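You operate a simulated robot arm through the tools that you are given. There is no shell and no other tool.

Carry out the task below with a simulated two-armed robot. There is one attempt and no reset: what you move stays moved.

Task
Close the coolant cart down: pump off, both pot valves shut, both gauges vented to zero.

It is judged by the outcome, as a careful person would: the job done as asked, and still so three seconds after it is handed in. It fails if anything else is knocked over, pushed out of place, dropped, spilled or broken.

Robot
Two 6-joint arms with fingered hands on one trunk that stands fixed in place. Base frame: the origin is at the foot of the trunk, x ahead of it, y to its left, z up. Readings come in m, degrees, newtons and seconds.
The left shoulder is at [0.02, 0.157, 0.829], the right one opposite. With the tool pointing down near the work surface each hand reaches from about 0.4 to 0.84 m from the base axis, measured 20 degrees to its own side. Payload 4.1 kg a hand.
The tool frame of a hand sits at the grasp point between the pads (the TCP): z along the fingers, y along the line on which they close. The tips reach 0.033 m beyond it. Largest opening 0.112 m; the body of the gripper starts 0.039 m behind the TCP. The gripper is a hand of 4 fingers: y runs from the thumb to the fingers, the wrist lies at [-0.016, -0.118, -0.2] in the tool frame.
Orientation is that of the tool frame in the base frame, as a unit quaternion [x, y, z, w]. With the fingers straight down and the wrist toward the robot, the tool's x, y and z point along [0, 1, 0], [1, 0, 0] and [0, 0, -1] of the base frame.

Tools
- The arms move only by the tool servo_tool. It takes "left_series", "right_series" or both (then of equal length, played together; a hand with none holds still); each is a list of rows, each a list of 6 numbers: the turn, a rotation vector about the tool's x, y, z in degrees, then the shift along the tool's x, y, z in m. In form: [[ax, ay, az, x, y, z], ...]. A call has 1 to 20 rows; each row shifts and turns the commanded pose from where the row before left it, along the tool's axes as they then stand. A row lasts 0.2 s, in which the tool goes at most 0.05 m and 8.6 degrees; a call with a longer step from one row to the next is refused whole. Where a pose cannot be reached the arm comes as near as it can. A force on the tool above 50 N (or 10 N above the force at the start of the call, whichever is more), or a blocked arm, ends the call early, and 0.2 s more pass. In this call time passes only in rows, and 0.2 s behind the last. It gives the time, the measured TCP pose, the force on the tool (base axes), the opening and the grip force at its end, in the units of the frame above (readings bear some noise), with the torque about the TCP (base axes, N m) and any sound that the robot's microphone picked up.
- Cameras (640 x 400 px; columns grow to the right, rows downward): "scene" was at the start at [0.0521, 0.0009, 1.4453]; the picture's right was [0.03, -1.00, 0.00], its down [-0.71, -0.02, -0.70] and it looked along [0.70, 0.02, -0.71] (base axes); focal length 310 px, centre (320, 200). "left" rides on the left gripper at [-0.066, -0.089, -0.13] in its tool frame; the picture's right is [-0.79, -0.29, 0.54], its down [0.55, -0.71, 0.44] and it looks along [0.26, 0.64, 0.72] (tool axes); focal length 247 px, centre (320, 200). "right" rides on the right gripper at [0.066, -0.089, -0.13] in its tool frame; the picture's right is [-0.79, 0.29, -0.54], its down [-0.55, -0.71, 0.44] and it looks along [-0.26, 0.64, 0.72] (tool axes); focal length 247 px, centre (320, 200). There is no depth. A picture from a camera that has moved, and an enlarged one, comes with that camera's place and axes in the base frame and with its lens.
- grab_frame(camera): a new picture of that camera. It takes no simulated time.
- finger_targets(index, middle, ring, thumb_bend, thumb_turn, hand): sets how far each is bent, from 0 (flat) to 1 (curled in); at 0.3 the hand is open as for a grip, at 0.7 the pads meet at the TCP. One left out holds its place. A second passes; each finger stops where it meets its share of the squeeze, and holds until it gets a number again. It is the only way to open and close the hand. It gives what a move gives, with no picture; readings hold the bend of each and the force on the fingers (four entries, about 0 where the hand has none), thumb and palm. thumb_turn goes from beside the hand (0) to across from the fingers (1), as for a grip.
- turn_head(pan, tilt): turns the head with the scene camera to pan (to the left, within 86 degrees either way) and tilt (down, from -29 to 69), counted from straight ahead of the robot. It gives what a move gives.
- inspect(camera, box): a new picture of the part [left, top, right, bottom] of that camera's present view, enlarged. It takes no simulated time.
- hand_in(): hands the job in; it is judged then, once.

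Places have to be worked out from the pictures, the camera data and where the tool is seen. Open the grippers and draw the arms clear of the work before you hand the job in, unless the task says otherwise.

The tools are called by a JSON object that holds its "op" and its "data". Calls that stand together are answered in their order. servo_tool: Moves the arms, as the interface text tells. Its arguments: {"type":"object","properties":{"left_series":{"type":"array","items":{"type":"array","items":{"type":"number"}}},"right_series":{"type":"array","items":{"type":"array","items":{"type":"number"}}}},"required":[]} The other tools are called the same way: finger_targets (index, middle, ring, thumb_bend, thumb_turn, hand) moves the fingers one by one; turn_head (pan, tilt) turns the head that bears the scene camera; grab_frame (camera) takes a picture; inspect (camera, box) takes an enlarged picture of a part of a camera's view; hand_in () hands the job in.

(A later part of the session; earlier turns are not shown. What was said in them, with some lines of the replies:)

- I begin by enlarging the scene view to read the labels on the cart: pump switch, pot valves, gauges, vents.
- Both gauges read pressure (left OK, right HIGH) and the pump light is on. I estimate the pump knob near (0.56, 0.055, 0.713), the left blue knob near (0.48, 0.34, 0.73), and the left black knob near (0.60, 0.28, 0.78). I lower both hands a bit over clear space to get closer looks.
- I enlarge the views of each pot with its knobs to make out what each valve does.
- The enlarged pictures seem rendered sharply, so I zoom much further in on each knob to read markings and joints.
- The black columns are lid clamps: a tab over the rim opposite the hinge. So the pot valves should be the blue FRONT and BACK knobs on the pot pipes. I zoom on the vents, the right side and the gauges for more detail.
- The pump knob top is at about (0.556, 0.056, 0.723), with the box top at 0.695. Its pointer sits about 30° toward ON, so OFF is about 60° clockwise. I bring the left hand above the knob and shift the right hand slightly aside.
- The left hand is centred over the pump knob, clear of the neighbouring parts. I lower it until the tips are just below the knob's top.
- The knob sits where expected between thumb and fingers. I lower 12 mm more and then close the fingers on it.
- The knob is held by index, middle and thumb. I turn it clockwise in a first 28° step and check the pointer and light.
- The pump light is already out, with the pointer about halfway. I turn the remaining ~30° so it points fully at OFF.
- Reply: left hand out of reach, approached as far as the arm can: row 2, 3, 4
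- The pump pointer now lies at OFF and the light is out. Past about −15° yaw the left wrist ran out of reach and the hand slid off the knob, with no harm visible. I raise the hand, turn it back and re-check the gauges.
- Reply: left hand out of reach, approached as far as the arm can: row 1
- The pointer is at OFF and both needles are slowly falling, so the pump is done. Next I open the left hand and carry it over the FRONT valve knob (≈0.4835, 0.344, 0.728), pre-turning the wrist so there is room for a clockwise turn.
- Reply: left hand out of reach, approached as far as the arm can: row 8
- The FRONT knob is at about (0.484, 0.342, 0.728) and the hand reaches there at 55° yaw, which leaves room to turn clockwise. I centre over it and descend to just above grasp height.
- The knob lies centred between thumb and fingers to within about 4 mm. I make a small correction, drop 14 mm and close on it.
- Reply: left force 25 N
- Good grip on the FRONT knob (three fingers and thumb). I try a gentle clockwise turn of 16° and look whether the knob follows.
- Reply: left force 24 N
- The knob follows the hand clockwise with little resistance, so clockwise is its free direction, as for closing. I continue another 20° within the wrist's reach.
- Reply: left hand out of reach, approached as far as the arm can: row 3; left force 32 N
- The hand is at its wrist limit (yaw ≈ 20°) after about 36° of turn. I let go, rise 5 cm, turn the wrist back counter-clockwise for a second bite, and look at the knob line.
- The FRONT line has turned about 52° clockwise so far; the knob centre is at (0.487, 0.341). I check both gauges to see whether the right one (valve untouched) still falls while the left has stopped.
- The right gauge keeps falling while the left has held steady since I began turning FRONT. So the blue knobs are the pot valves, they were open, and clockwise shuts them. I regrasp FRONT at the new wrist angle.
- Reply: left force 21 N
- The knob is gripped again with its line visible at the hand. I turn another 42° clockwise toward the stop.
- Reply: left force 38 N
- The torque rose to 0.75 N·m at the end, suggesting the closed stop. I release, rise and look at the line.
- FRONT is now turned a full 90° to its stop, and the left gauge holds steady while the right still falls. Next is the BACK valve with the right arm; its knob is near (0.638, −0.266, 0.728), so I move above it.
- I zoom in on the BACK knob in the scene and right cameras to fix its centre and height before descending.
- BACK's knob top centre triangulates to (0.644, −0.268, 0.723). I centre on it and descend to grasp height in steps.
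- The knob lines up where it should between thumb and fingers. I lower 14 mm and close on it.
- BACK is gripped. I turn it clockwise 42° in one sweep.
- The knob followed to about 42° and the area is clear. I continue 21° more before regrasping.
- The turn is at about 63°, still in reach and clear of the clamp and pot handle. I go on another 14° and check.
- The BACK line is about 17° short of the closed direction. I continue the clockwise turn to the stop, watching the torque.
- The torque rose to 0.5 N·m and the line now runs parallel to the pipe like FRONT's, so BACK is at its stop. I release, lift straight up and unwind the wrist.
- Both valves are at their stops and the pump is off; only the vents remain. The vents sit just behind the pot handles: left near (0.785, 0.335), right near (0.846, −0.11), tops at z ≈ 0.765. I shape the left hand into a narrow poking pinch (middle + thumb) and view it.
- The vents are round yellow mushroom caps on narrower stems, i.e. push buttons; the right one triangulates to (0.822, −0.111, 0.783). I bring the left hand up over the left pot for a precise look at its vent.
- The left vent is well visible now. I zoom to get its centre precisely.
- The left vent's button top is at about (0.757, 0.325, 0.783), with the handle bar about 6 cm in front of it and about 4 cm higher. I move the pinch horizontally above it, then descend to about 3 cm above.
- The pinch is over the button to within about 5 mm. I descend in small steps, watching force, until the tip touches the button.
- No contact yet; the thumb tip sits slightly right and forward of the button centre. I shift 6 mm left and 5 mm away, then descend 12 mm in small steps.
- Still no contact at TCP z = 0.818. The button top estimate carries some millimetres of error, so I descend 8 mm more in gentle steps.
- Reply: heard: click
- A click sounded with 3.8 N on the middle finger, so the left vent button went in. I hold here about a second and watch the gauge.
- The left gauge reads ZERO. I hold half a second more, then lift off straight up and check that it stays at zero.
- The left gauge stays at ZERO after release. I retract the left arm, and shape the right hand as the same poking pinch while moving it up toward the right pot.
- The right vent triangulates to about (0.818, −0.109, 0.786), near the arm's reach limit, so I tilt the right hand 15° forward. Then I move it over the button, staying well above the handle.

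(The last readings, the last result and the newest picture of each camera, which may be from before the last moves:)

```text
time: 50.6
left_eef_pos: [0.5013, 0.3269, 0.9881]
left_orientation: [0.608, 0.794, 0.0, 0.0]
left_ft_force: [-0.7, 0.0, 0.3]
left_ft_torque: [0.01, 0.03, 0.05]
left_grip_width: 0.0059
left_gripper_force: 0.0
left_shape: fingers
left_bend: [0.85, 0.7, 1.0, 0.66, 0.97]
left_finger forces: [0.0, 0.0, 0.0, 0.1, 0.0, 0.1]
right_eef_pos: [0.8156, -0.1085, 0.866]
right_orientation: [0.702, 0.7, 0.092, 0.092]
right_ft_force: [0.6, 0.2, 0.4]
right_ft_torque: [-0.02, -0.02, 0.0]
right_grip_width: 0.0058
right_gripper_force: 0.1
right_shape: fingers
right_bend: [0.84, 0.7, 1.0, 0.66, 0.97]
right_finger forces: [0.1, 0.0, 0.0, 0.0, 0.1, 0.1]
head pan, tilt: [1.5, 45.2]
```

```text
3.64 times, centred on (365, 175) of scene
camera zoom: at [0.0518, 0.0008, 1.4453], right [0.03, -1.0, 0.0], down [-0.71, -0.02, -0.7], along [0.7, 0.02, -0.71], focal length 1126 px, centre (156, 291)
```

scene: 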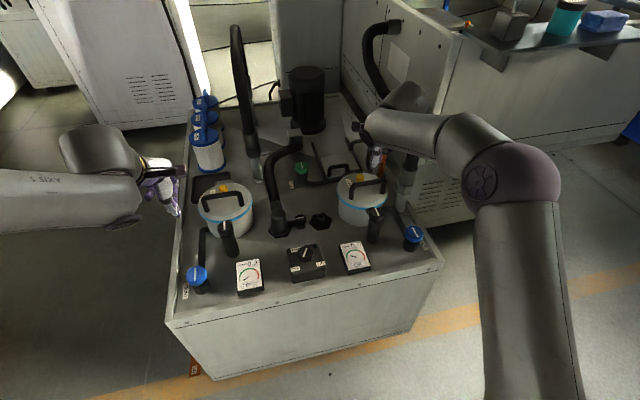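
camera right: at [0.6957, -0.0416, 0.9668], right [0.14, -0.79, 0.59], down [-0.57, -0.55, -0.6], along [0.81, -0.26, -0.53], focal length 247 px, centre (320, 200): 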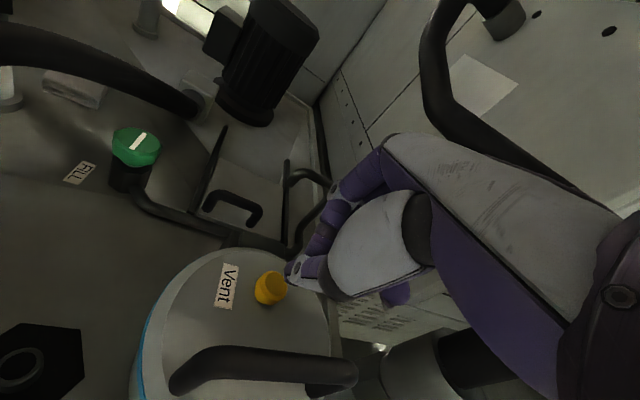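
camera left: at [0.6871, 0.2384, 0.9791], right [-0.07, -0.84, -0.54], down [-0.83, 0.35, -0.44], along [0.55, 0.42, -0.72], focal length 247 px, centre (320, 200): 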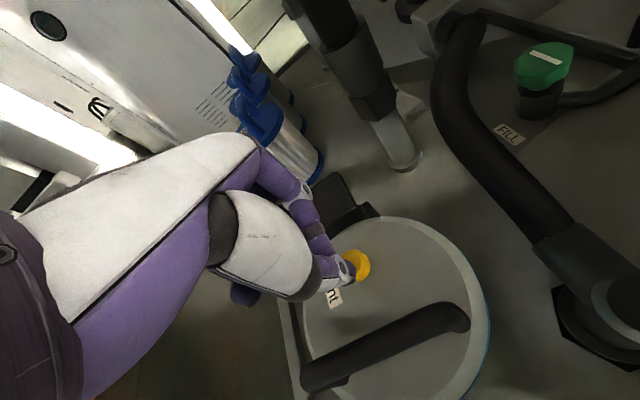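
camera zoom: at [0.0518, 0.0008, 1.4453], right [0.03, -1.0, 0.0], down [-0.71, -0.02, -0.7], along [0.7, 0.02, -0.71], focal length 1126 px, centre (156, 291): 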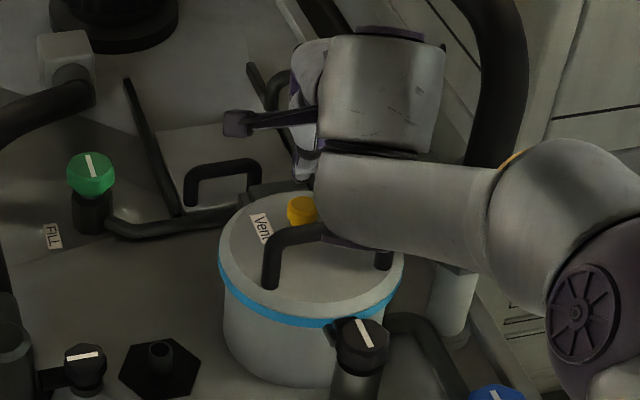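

The hand is over the right vent within reach. I descend 36 mm straight down to just above the button and compare views.

{"op": "servo_tool", "data": {"right_series": [[0, 0, 0, 0, -0.00466, 0.0174], [0, 0, 0, 0, -0.00466, 0.0174]]}}

{"op": "inspect", "data": {"camera": "right", "box": [200, 200, 360, 320]}}

{"op": "inspect", "data": {"camera": "scene", "box": [345, 155, 395, 215]}}

```text
time: 51.2
left_eef_pos: [0.5022, 0.3275, 0.9886]
left_orientation: [0.608, 0.794, 0.0, 0.0]
left_ft_force: [0.0, -0.1, 0.5]
left_ft_torque: [0.02, -0.03, 0.01]
left_grip_width: 0.006
left_gripper_force: 0.2
left_shape: fingers
left_bend: [0.85, 0.7, 1.0, 0.66, 0.97]
left_finger forces: [0.1, 0.1, 0.0, 0.1, 0.0, 0.0]
right_eef_pos: [0.8151, -0.1094, 0.8276]
right_orientation: [0.702, 0.7, 0.092, 0.093]
right_ft_force: [-0.4, 0.3, 0.0]
right_ft_torque: [0.02, -0.01, 0.01]
right_grip_width: 0.0059
right_gripper_force: 0.0
right_shape: fingers
right_bend: [0.84, 0.7, 1.0, 0.66, 0.97]
right_finger forces: [0.0, 0.1, 0.0, 0.1, 0.1, 0.0]
head pan, tilt: [1.5, 45.2]
```

```text
3.33 times, centred on (280, 260) of right
camera zoom: at [0.6954, -0.0411, 0.9303], right [0.14, -0.79, 0.59], down [-0.57, -0.55, -0.6], along [0.81, -0.26, -0.53], focal length 823 px, centre (453, 0)
```

zoom: 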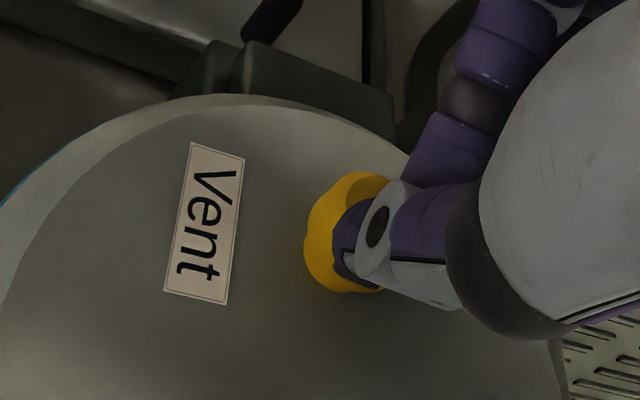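

```text
6.67 times, centred on (370, 185) of scene
camera zoom: at [0.052, 0.0009, 1.4453], right [0.03, -1.0, 0.0], down [-0.71, -0.02, -0.7], along [0.7, 0.02, -0.71], focal length 2064 px, centre (-13, 300)
```

zoom: 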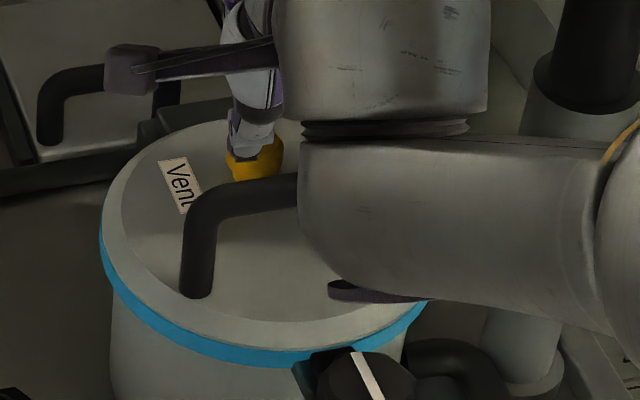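

The alignment mirrors the left-hand press closely. I nudge 2 mm to the right and descend in 4 mm steps, waiting for the click.

{"op": "servo_tool", "data": {"right_series": [[0, 0, 0, -0.002, -0.001, 0.0039], [0, 0, 0, 0, -0.001, 0.0039], [0, 0, 0, 0, -0.001, 0.0039]]}}

{"op": "inspect", "data": {"camera": "right", "box": [200, 200, 360, 320]}}

{"op": "inspect", "data": {"camera": "scene", "box": [230, 235, 380, 305]}}

```text
time: 52.0
left_eef_pos: [0.5015, 0.3276, 0.9885]
left_orientation: [0.608, 0.794, 0.0, 0.0]
left_ft_force: [-0.5, 0.0, 0.5]
left_ft_torque: [-0.01, -0.01, -0.01]
left_grip_width: 0.006
left_gripper_force: 0.2
left_shape: fingers
left_bend: [0.85, 0.7, 1.0, 0.66, 0.97]
left_finger forces: [0.1, 0.0, 0.0, 0.0, 0.1, 0.0]
right_eef_pos: [0.8167, -0.1119, 0.8165]
right_orientation: [0.702, 0.7, 0.093, 0.092]
right_ft_force: [0.4, -0.6, -0.6]
right_ft_torque: [0.0, 0.02, 0.01]
right_grip_width: 0.0059
right_gripper_force: 0.1
right_shape: fingers
right_bend: [0.84, 0.7, 1.0, 0.66, 0.97]
right_finger forces: [0.0, 0.0, 0.0, 0.0, 0.1, 0.0]
head pan, tilt: [1.5, 45.2]
```

```text
3.33 times, centred on (280, 260) of right
camera zoom: at [0.696, -0.044, 0.9183], right [0.14, -0.79, 0.59], down [-0.57, -0.55, -0.6], along [0.81, -0.26, -0.53], focal length 823 px, centre (453, 0)
```

zoom: 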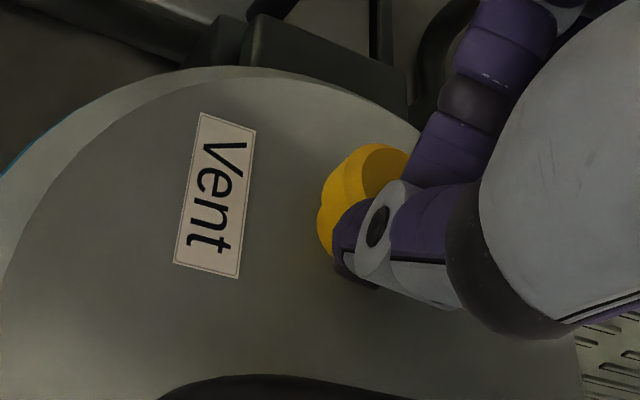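

```text
4.27 times, centred on (305, 270) of scene
camera zoom: at [0.0521, 0.0009, 1.4453], right [0.03, -1.0, 0.0], down [-0.71, -0.02, -0.7], along [0.7, 0.02, -0.71], focal length 1321 px, centre (384, -99)
```

zoom: 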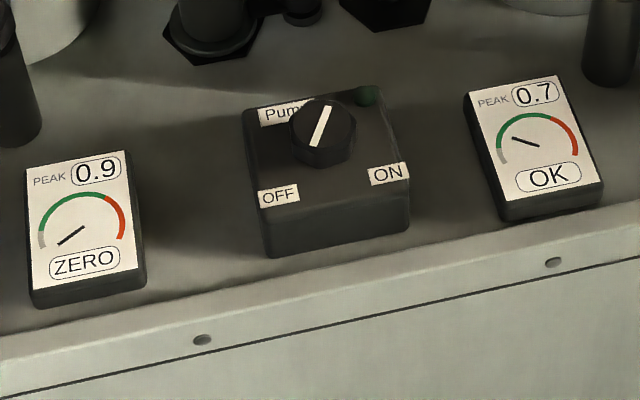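

The view now matches the left press just before contact. I go down another 8 mm in two steps.

{"op": "servo_tool", "data": {"right_series": [[0, 0, 0, 0, -0.001, 0.0039], [0, 0, 0, 0, -0.001, 0.0039]]}}

{"op": "inspect", "data": {"camera": "right", "box": [200, 200, 360, 320]}}

{"op": "inspect", "data": {"camera": "scene", "box": [230, 235, 380, 305]}}

```text
time: 52.6
left_eef_pos: [0.503, 0.3271, 0.9877]
left_orientation: [0.608, 0.794, 0.0, 0.0]
left_ft_force: [-0.1, 0.1, -0.5]
left_ft_torque: [-0.02, -0.01, 0.03]
left_grip_width: 0.0061
left_gripper_force: 0.1
left_shape: fingers
left_bend: [0.85, 0.7, 1.0, 0.66, 0.97]
left_finger forces: [0.1, 0.1, 0.1, 0.1, 0.1, 0.0]
right_eef_pos: [0.8165, -0.1115, 0.8092]
right_orientation: [0.701, 0.701, 0.093, 0.093]
right_ft_force: [-0.2, 0.9, 3.0]
right_ft_torque: [0.01, -0.09, 0.0]
right_grip_width: 0.0059
right_gripper_force: 0.8
right_shape: fingers
right_bend: [0.84, 0.7, 1.0, 0.66, 0.97]
right_finger forces: [0.0, 2.5, 0.0, 0.0, 0.1, 0.1]
head pan, tilt: [1.5, 45.2]
```

```text
3.33 times, centred on (280, 260) of right
camera zoom: at [0.6961, -0.0438, 0.9113], right [0.14, -0.79, 0.59], down [-0.57, -0.55, -0.61], along [0.81, -0.26, -0.53], focal length 823 px, centre (453, 0)
```

zoom: 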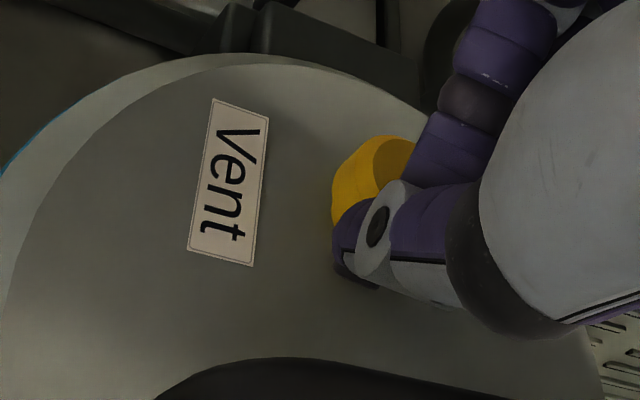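

```text
4.27 times, centred on (305, 270) of scene
camera zoom: at [0.052, 0.0009, 1.4453], right [0.03, -1.0, 0.0], down [-0.71, -0.02, -0.7], along [0.7, 0.02, -0.71], focal length 1321 px, centre (384, -99)
```

zoom: 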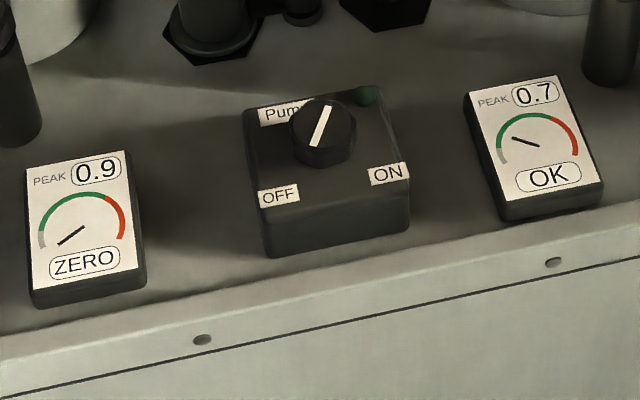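

Contact is made (2.5 N on the middle finger) but no click yet. I press 3 mm more and hold.

{"op": "servo_tool", "data": {"right_series": [[0, 0, 0, 0, -0.0008, 0.0029], [0, 0, 0, 0, 0, 0], [0, 0, 0, 0, 0, 0], [0, 0, 0, 0, 0, 0]]}}

{"op": "inspect", "data": {"camera": "scene", "box": [230, 235, 380, 305]}}

```text
time: 53.6
left_eef_pos: [0.502, 0.3273, 0.9884]
left_orientation: [0.608, 0.794, 0.0, -0.001]
left_ft_force: [0.2, 0.7, -0.3]
left_ft_torque: [0.01, 0.0, -0.01]
left_grip_width: 0.0059
left_gripper_force: 0.0
left_shape: fingers
left_bend: [0.85, 0.7, 1.0, 0.66, 0.97]
left_finger forces: [0.0, 0.1, 0.0, 0.0, 0.0, 0.0]
right_eef_pos: [0.815, -0.112, 0.8058]
right_orientation: [0.702, 0.7, 0.093, 0.092]
right_ft_force: [0.5, -1.1, 4.1]
right_ft_torque: [-0.01, -0.06, 0.01]
right_grip_width: 0.0059
right_gripper_force: 2.4
right_shape: fingers
right_bend: [0.84, 0.7, 1.0, 0.66, 0.97]
right_finger forces: [0.0, 4.7, 0.1, 0.0, 0.0, 0.0]
head pan, tilt: [1.5, 45.2]
heard: click
```

```text
4.27 times, centred on (305, 270) of scene
camera zoom: at [0.052, 0.0009, 1.4453], right [0.03, -1.0, 0.0], down [-0.71, -0.02, -0.7], along [0.7, 0.02, -0.71], focal length 1321 px, centre (384, -99)
```

zoom: 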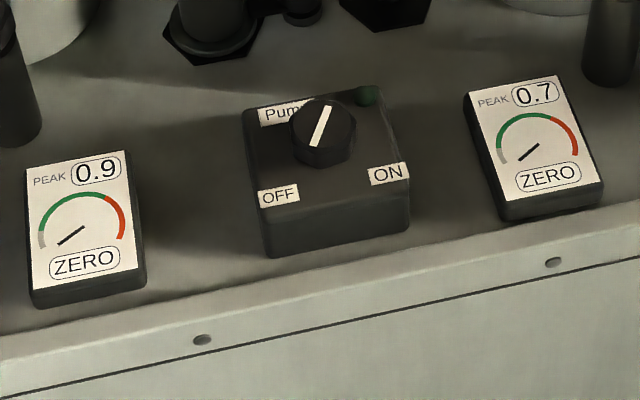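

The right vent clicked and both gauges now read ZERO. I hold briefly, lift straight off the button, then back the right hand up and away over the handle.

{"op": "servo_tool", "data": {"right_series": [[0, 0, 0, 0, 0, 0], [0, 0, 0, 0, 0, 0], [0, 0, 0, 0, 0.0026, -0.0097], [0, 0, 0, 0, 0.0065, -0.0241], [0, 0, 0, 0, 0.0065, -0.0241], [0, 0, 0, -0.01, -0.0335, -0.0297], [0, 0, 0, -0.01, -0.0335, -0.0297], [0, 0, 0, -0.01, -0.0335, -0.0297], [0, 0, 0, -0.01, -0.0335, -0.0297], [0, 0, 0, -0.01, -0.0335, -0.0297], [0, 0, 0, -0.01, -0.0335, -0.0297], [5, 0, 0, 0, 0, 0], [5, 0, 0, 0, 0, 0], [5, 0, 0, 0, 0, 0]]}}

{"op": "grab_frame", "data": {"camera": "scene"}}

{"op": "inspect", "data": {"camera": "scene", "box": [230, 235, 380, 305]}}

```text
time: 56.6
left_eef_pos: [0.5003, 0.3266, 0.9873]
left_orientation: [0.608, 0.794, 0.0, 0.001]
left_ft_force: [-0.1, 0.2, -0.2]
left_ft_torque: [-0.02, -0.03, 0.03]
left_grip_width: 0.006
left_gripper_force: 0.2
left_shape: fingers
left_bend: [0.85, 0.7, 1.0, 0.66, 0.97]
left_finger forces: [0.0, 0.0, 0.0, 0.0, 0.0, 0.0]
right_eef_pos: [0.5745, -0.172, 0.9866]
right_orientation: [0.707, 0.707, 0.0, 0.0]
right_ft_force: [-0.4, -1.2, 0.0]
right_ft_torque: [0.02, 0.0, 0.03]
right_grip_width: 0.0061
right_gripper_force: 0.0
right_shape: fingers
right_bend: [0.85, 0.7, 1.0, 0.66, 0.97]
right_finger forces: [0.0, 0.1, 0.1, 0.0, 0.0, 0.1]
head pan, tilt: [1.5, 45.2]
```

```text
taken
```

scene: 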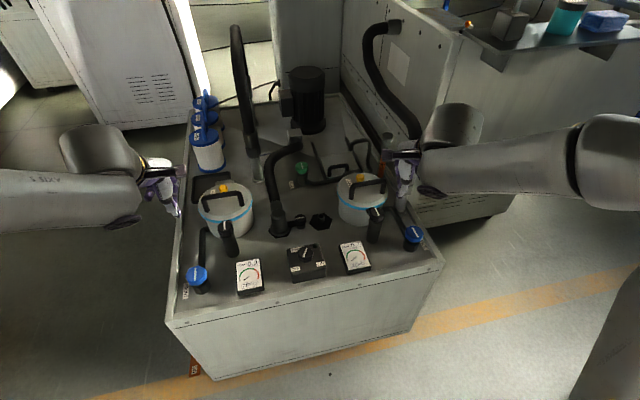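

```text
4.27 times, centred on (305, 270) of scene
camera zoom: at [0.052, 0.0007, 1.4453], right [0.03, -1.0, 0.0], down [-0.71, -0.02, -0.7], along [0.7, 0.02, -0.71], focal length 1321 px, centre (384, -99)
```

zoom: 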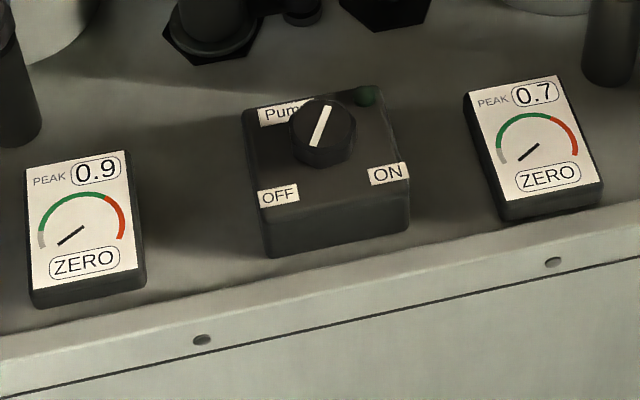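

Both gauges hold at ZERO after release and the pump pointer is at OFF. I draw both arms further back and up, open the hands and make a last full check.

{"op": "servo_tool", "data": {"left_series": [[0, 0, 0, 0.01, -0.018, -0.0125], [0, 0, 0, 0.01, -0.018, -0.0125], [0, 0, 0, 0.01, -0.018, -0.0125], [0, 0, 0, 0.01, -0.018, -0.0125]], "right_series": [[0, 0, 0, -0.02, -0.025, -0.0125], [0, 0, 0, -0.02, -0.025, -0.0125], [0, 0, 0, -0.02, -0.025, -0.0125], [0, 0, 0, -0.02, -0.025, -0.0125]]}}

{"op": "finger_targets", "data": {"hand": "left", "index": 0.3, "middle": 0.3, "ring": 0.3, "thumb_bend": 0.3}}

{"op": "finger_targets", "data": {"hand": "right", "index": 0.3, "middle": 0.3, "ring": 0.3, "thumb_bend": 0.3}}

{"op": "grab_frame", "data": {"camera": "scene"}}

{"op": "inspect", "data": {"camera": "scene", "box": [170, 200, 310, 305]}}

{"op": "inspect", "data": {"camera": "scene", "box": [290, 190, 430, 295]}}

{"op": "inspect", "data": {"camera": "scene", "box": [180, 80, 420, 240]}}

```text
time: 57.6
left_eef_pos: [0.4215, 0.3473, 1.04]
left_orientation: [0.608, 0.794, -0.001, -0.001]
left_ft_force: [0.7, 0.0, 1.0]
left_ft_torque: [0.0, 0.01, 0.01]
left_grip_width: 0.0062
left_gripper_force: 0.1
left_shape: fingers
left_bend: [0.85, 0.7, 1.0, 0.66, 0.97]
left_finger forces: [0.1, 0.0, 0.0, 0.0, 0.1, 0.0]
right_eef_pos: [0.4745, -0.2504, 1.0347]
right_orientation: [0.707, 0.707, 0.0, 0.0]
right_ft_force: [0.0, 0.3, -0.3]
right_ft_torque: [0.0, 0.06, -0.01]
right_grip_width: 0.006
right_gripper_force: 0.1
right_shape: fingers
right_bend: [0.85, 0.7, 1.0, 0.66, 0.97]
right_finger forces: [0.0, 0.0, 0.1, 0.1, 0.0, 0.0]
head pan, tilt: [1.5, 45.2]
```

```text
time: 58.6
left_eef_pos: [0.4217, 0.3474, 1.0407]
left_orientation: [0.608, 0.794, 0.0, 0.0]
left_ft_force: [0.2, 0.4, -0.6]
left_ft_torque: [-0.01, 0.0, 0.01]
left_grip_width: 0.1123
left_gripper_force: 0.0
left_shape: fingers
left_bend: [0.3, 0.3, 0.3, 0.3, 0.97]
left_finger forces: [0.1, 0.0, 0.0, 0.0, 0.0, 0.0]
right_eef_pos: [0.4749, -0.2506, 1.0357]
right_orientation: [0.708, 0.707, -0.001, 0.0]
right_ft_force: [0.3, -0.2, 0.3]
right_ft_torque: [0.02, -0.01, 0.01]
right_grip_width: 0.006
right_gripper_force: 0.0
right_shape: fingers
right_bend: [0.85, 0.7, 1.0, 0.66, 0.97]
right_finger forces: [0.1, 0.0, 0.1, 0.1, 0.0, 0.0]
head pan, tilt: [1.5, 45.2]
```

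```text
time: 59.6
left_eef_pos: [0.4223, 0.3481, 1.0395]
left_orientation: [0.608, 0.794, 0.0, -0.001]
left_ft_force: [0.4, 0.2, -0.3]
left_ft_torque: [-0.01, -0.02, -0.03]
left_grip_width: 0.1121
left_gripper_force: 0.0
left_shape: fingers
left_bend: [0.3, 0.3, 0.3, 0.3, 0.97]
left_finger forces: [0.0, 0.0, 0.0, 0.1, 0.0, 0.0]
right_eef_pos: [0.4759, -0.251, 1.0355]
right_orientation: [0.708, 0.706, 0.0, 0.0]
right_ft_force: [0.4, -0.4, -0.5]
right_ft_torque: [-0.01, 0.02, 0.0]
right_grip_width: 0.1122
right_gripper_force: 0.1
right_shape: fingers
right_bend: [0.3, 0.3, 0.3, 0.3, 0.97]
right_finger forces: [0.1, 0.0, 0.0, 0.0, 0.0, 0.0]
head pan, tilt: [1.5, 45.2]
```

```text
taken
```

scene: 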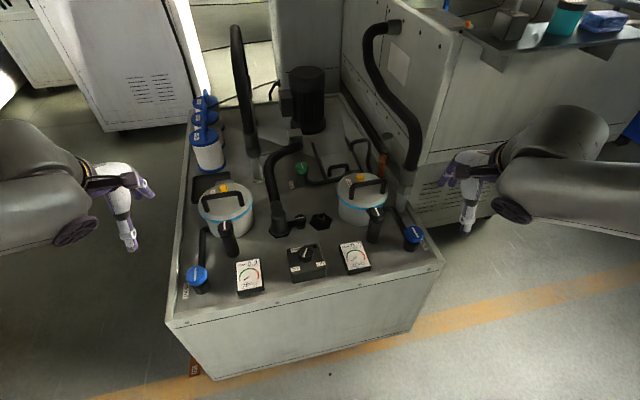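

```text
3.81 times, centred on (240, 252) of scene
camera zoom: at [0.0521, 0.0009, 1.4453], right [0.03, -1.0, 0.0], down [-0.71, -0.02, -0.7], along [0.7, 0.02, -0.71], focal length 1179 px, centre (625, 0)
```

zoom: 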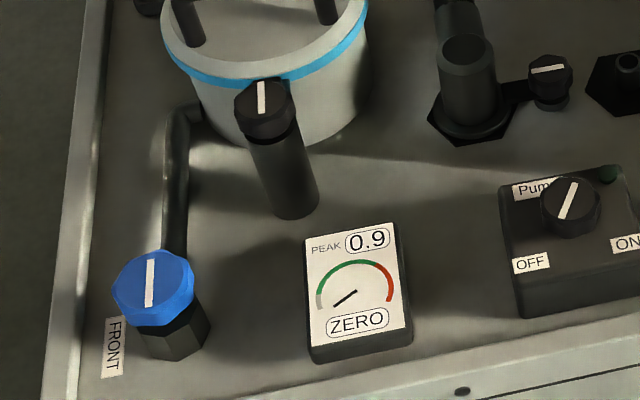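

```text
3.81 times, centred on (360, 242) of scene
camera zoom: at [0.0521, 0.0009, 1.4453], right [0.03, -1.0, 0.0], down [-0.71, -0.02, -0.7], along [0.7, 0.02, -0.71], focal length 1179 px, centre (168, 38)
```

zoom: 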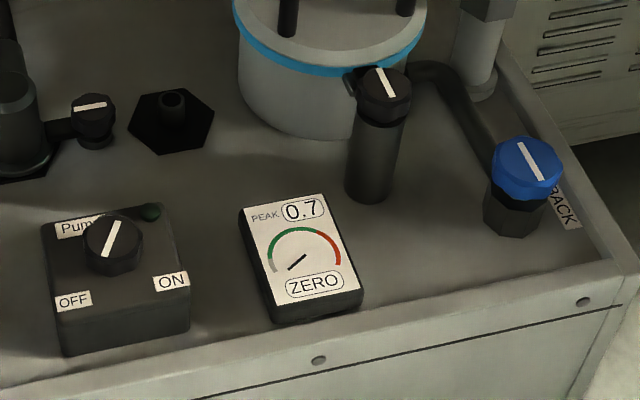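

```text
2.50 times, centred on (300, 160) of scene
camera zoom: at [0.0521, 0.0009, 1.4453], right [0.03, -1.0, 0.0], down [-0.71, -0.02, -0.7], along [0.7, 0.02, -0.71], focal length 774 px, centre (370, 300)
```

zoom: 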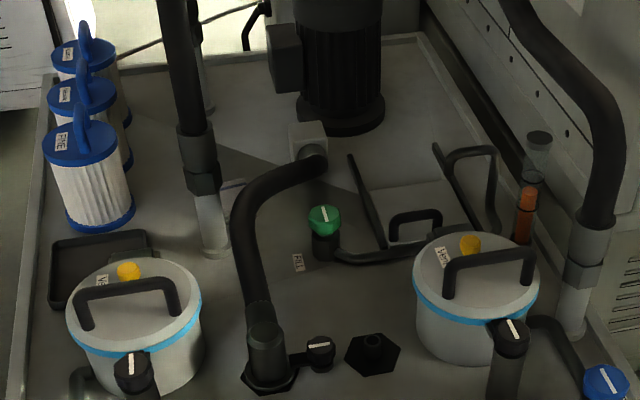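

Everything checks out: pump pointer at OFF with its light out, FRONT and BACK both turned to their stops, and both gauges steady at ZERO. Nothing else has moved, and the arms are clear with hands open, so I hand the job in.

{"op": "hand_in", "data": {}}

```text
The job is handed in.
```

The coolant cart is closed down and the job is handed in; I have no verdict back yet.

- **Pump:** the switch points at OFF and its green light is out.
- **Pot valves:** I took the blue FRONT and BACK knobs on the pot pipes as the pot valves. Both are turned clockwise to their stops. Both needles were slowly falling after the pump stopped, and each one held steady once its valve was shut, which confirmed the closing direction.
- **Gauges:** I pressed the vent on each pot lid until it clicked. Both gauges read ZERO and stayed there after I let go: about 14 seconds for the left and 5 for the right before hand-in.

While I was turning the pump switch, the left hand ran out of reach and slid off the knob. The last pictures show nothing knocked, moved or spilled. Both arms are drawn back clear of the cart with the hands open.
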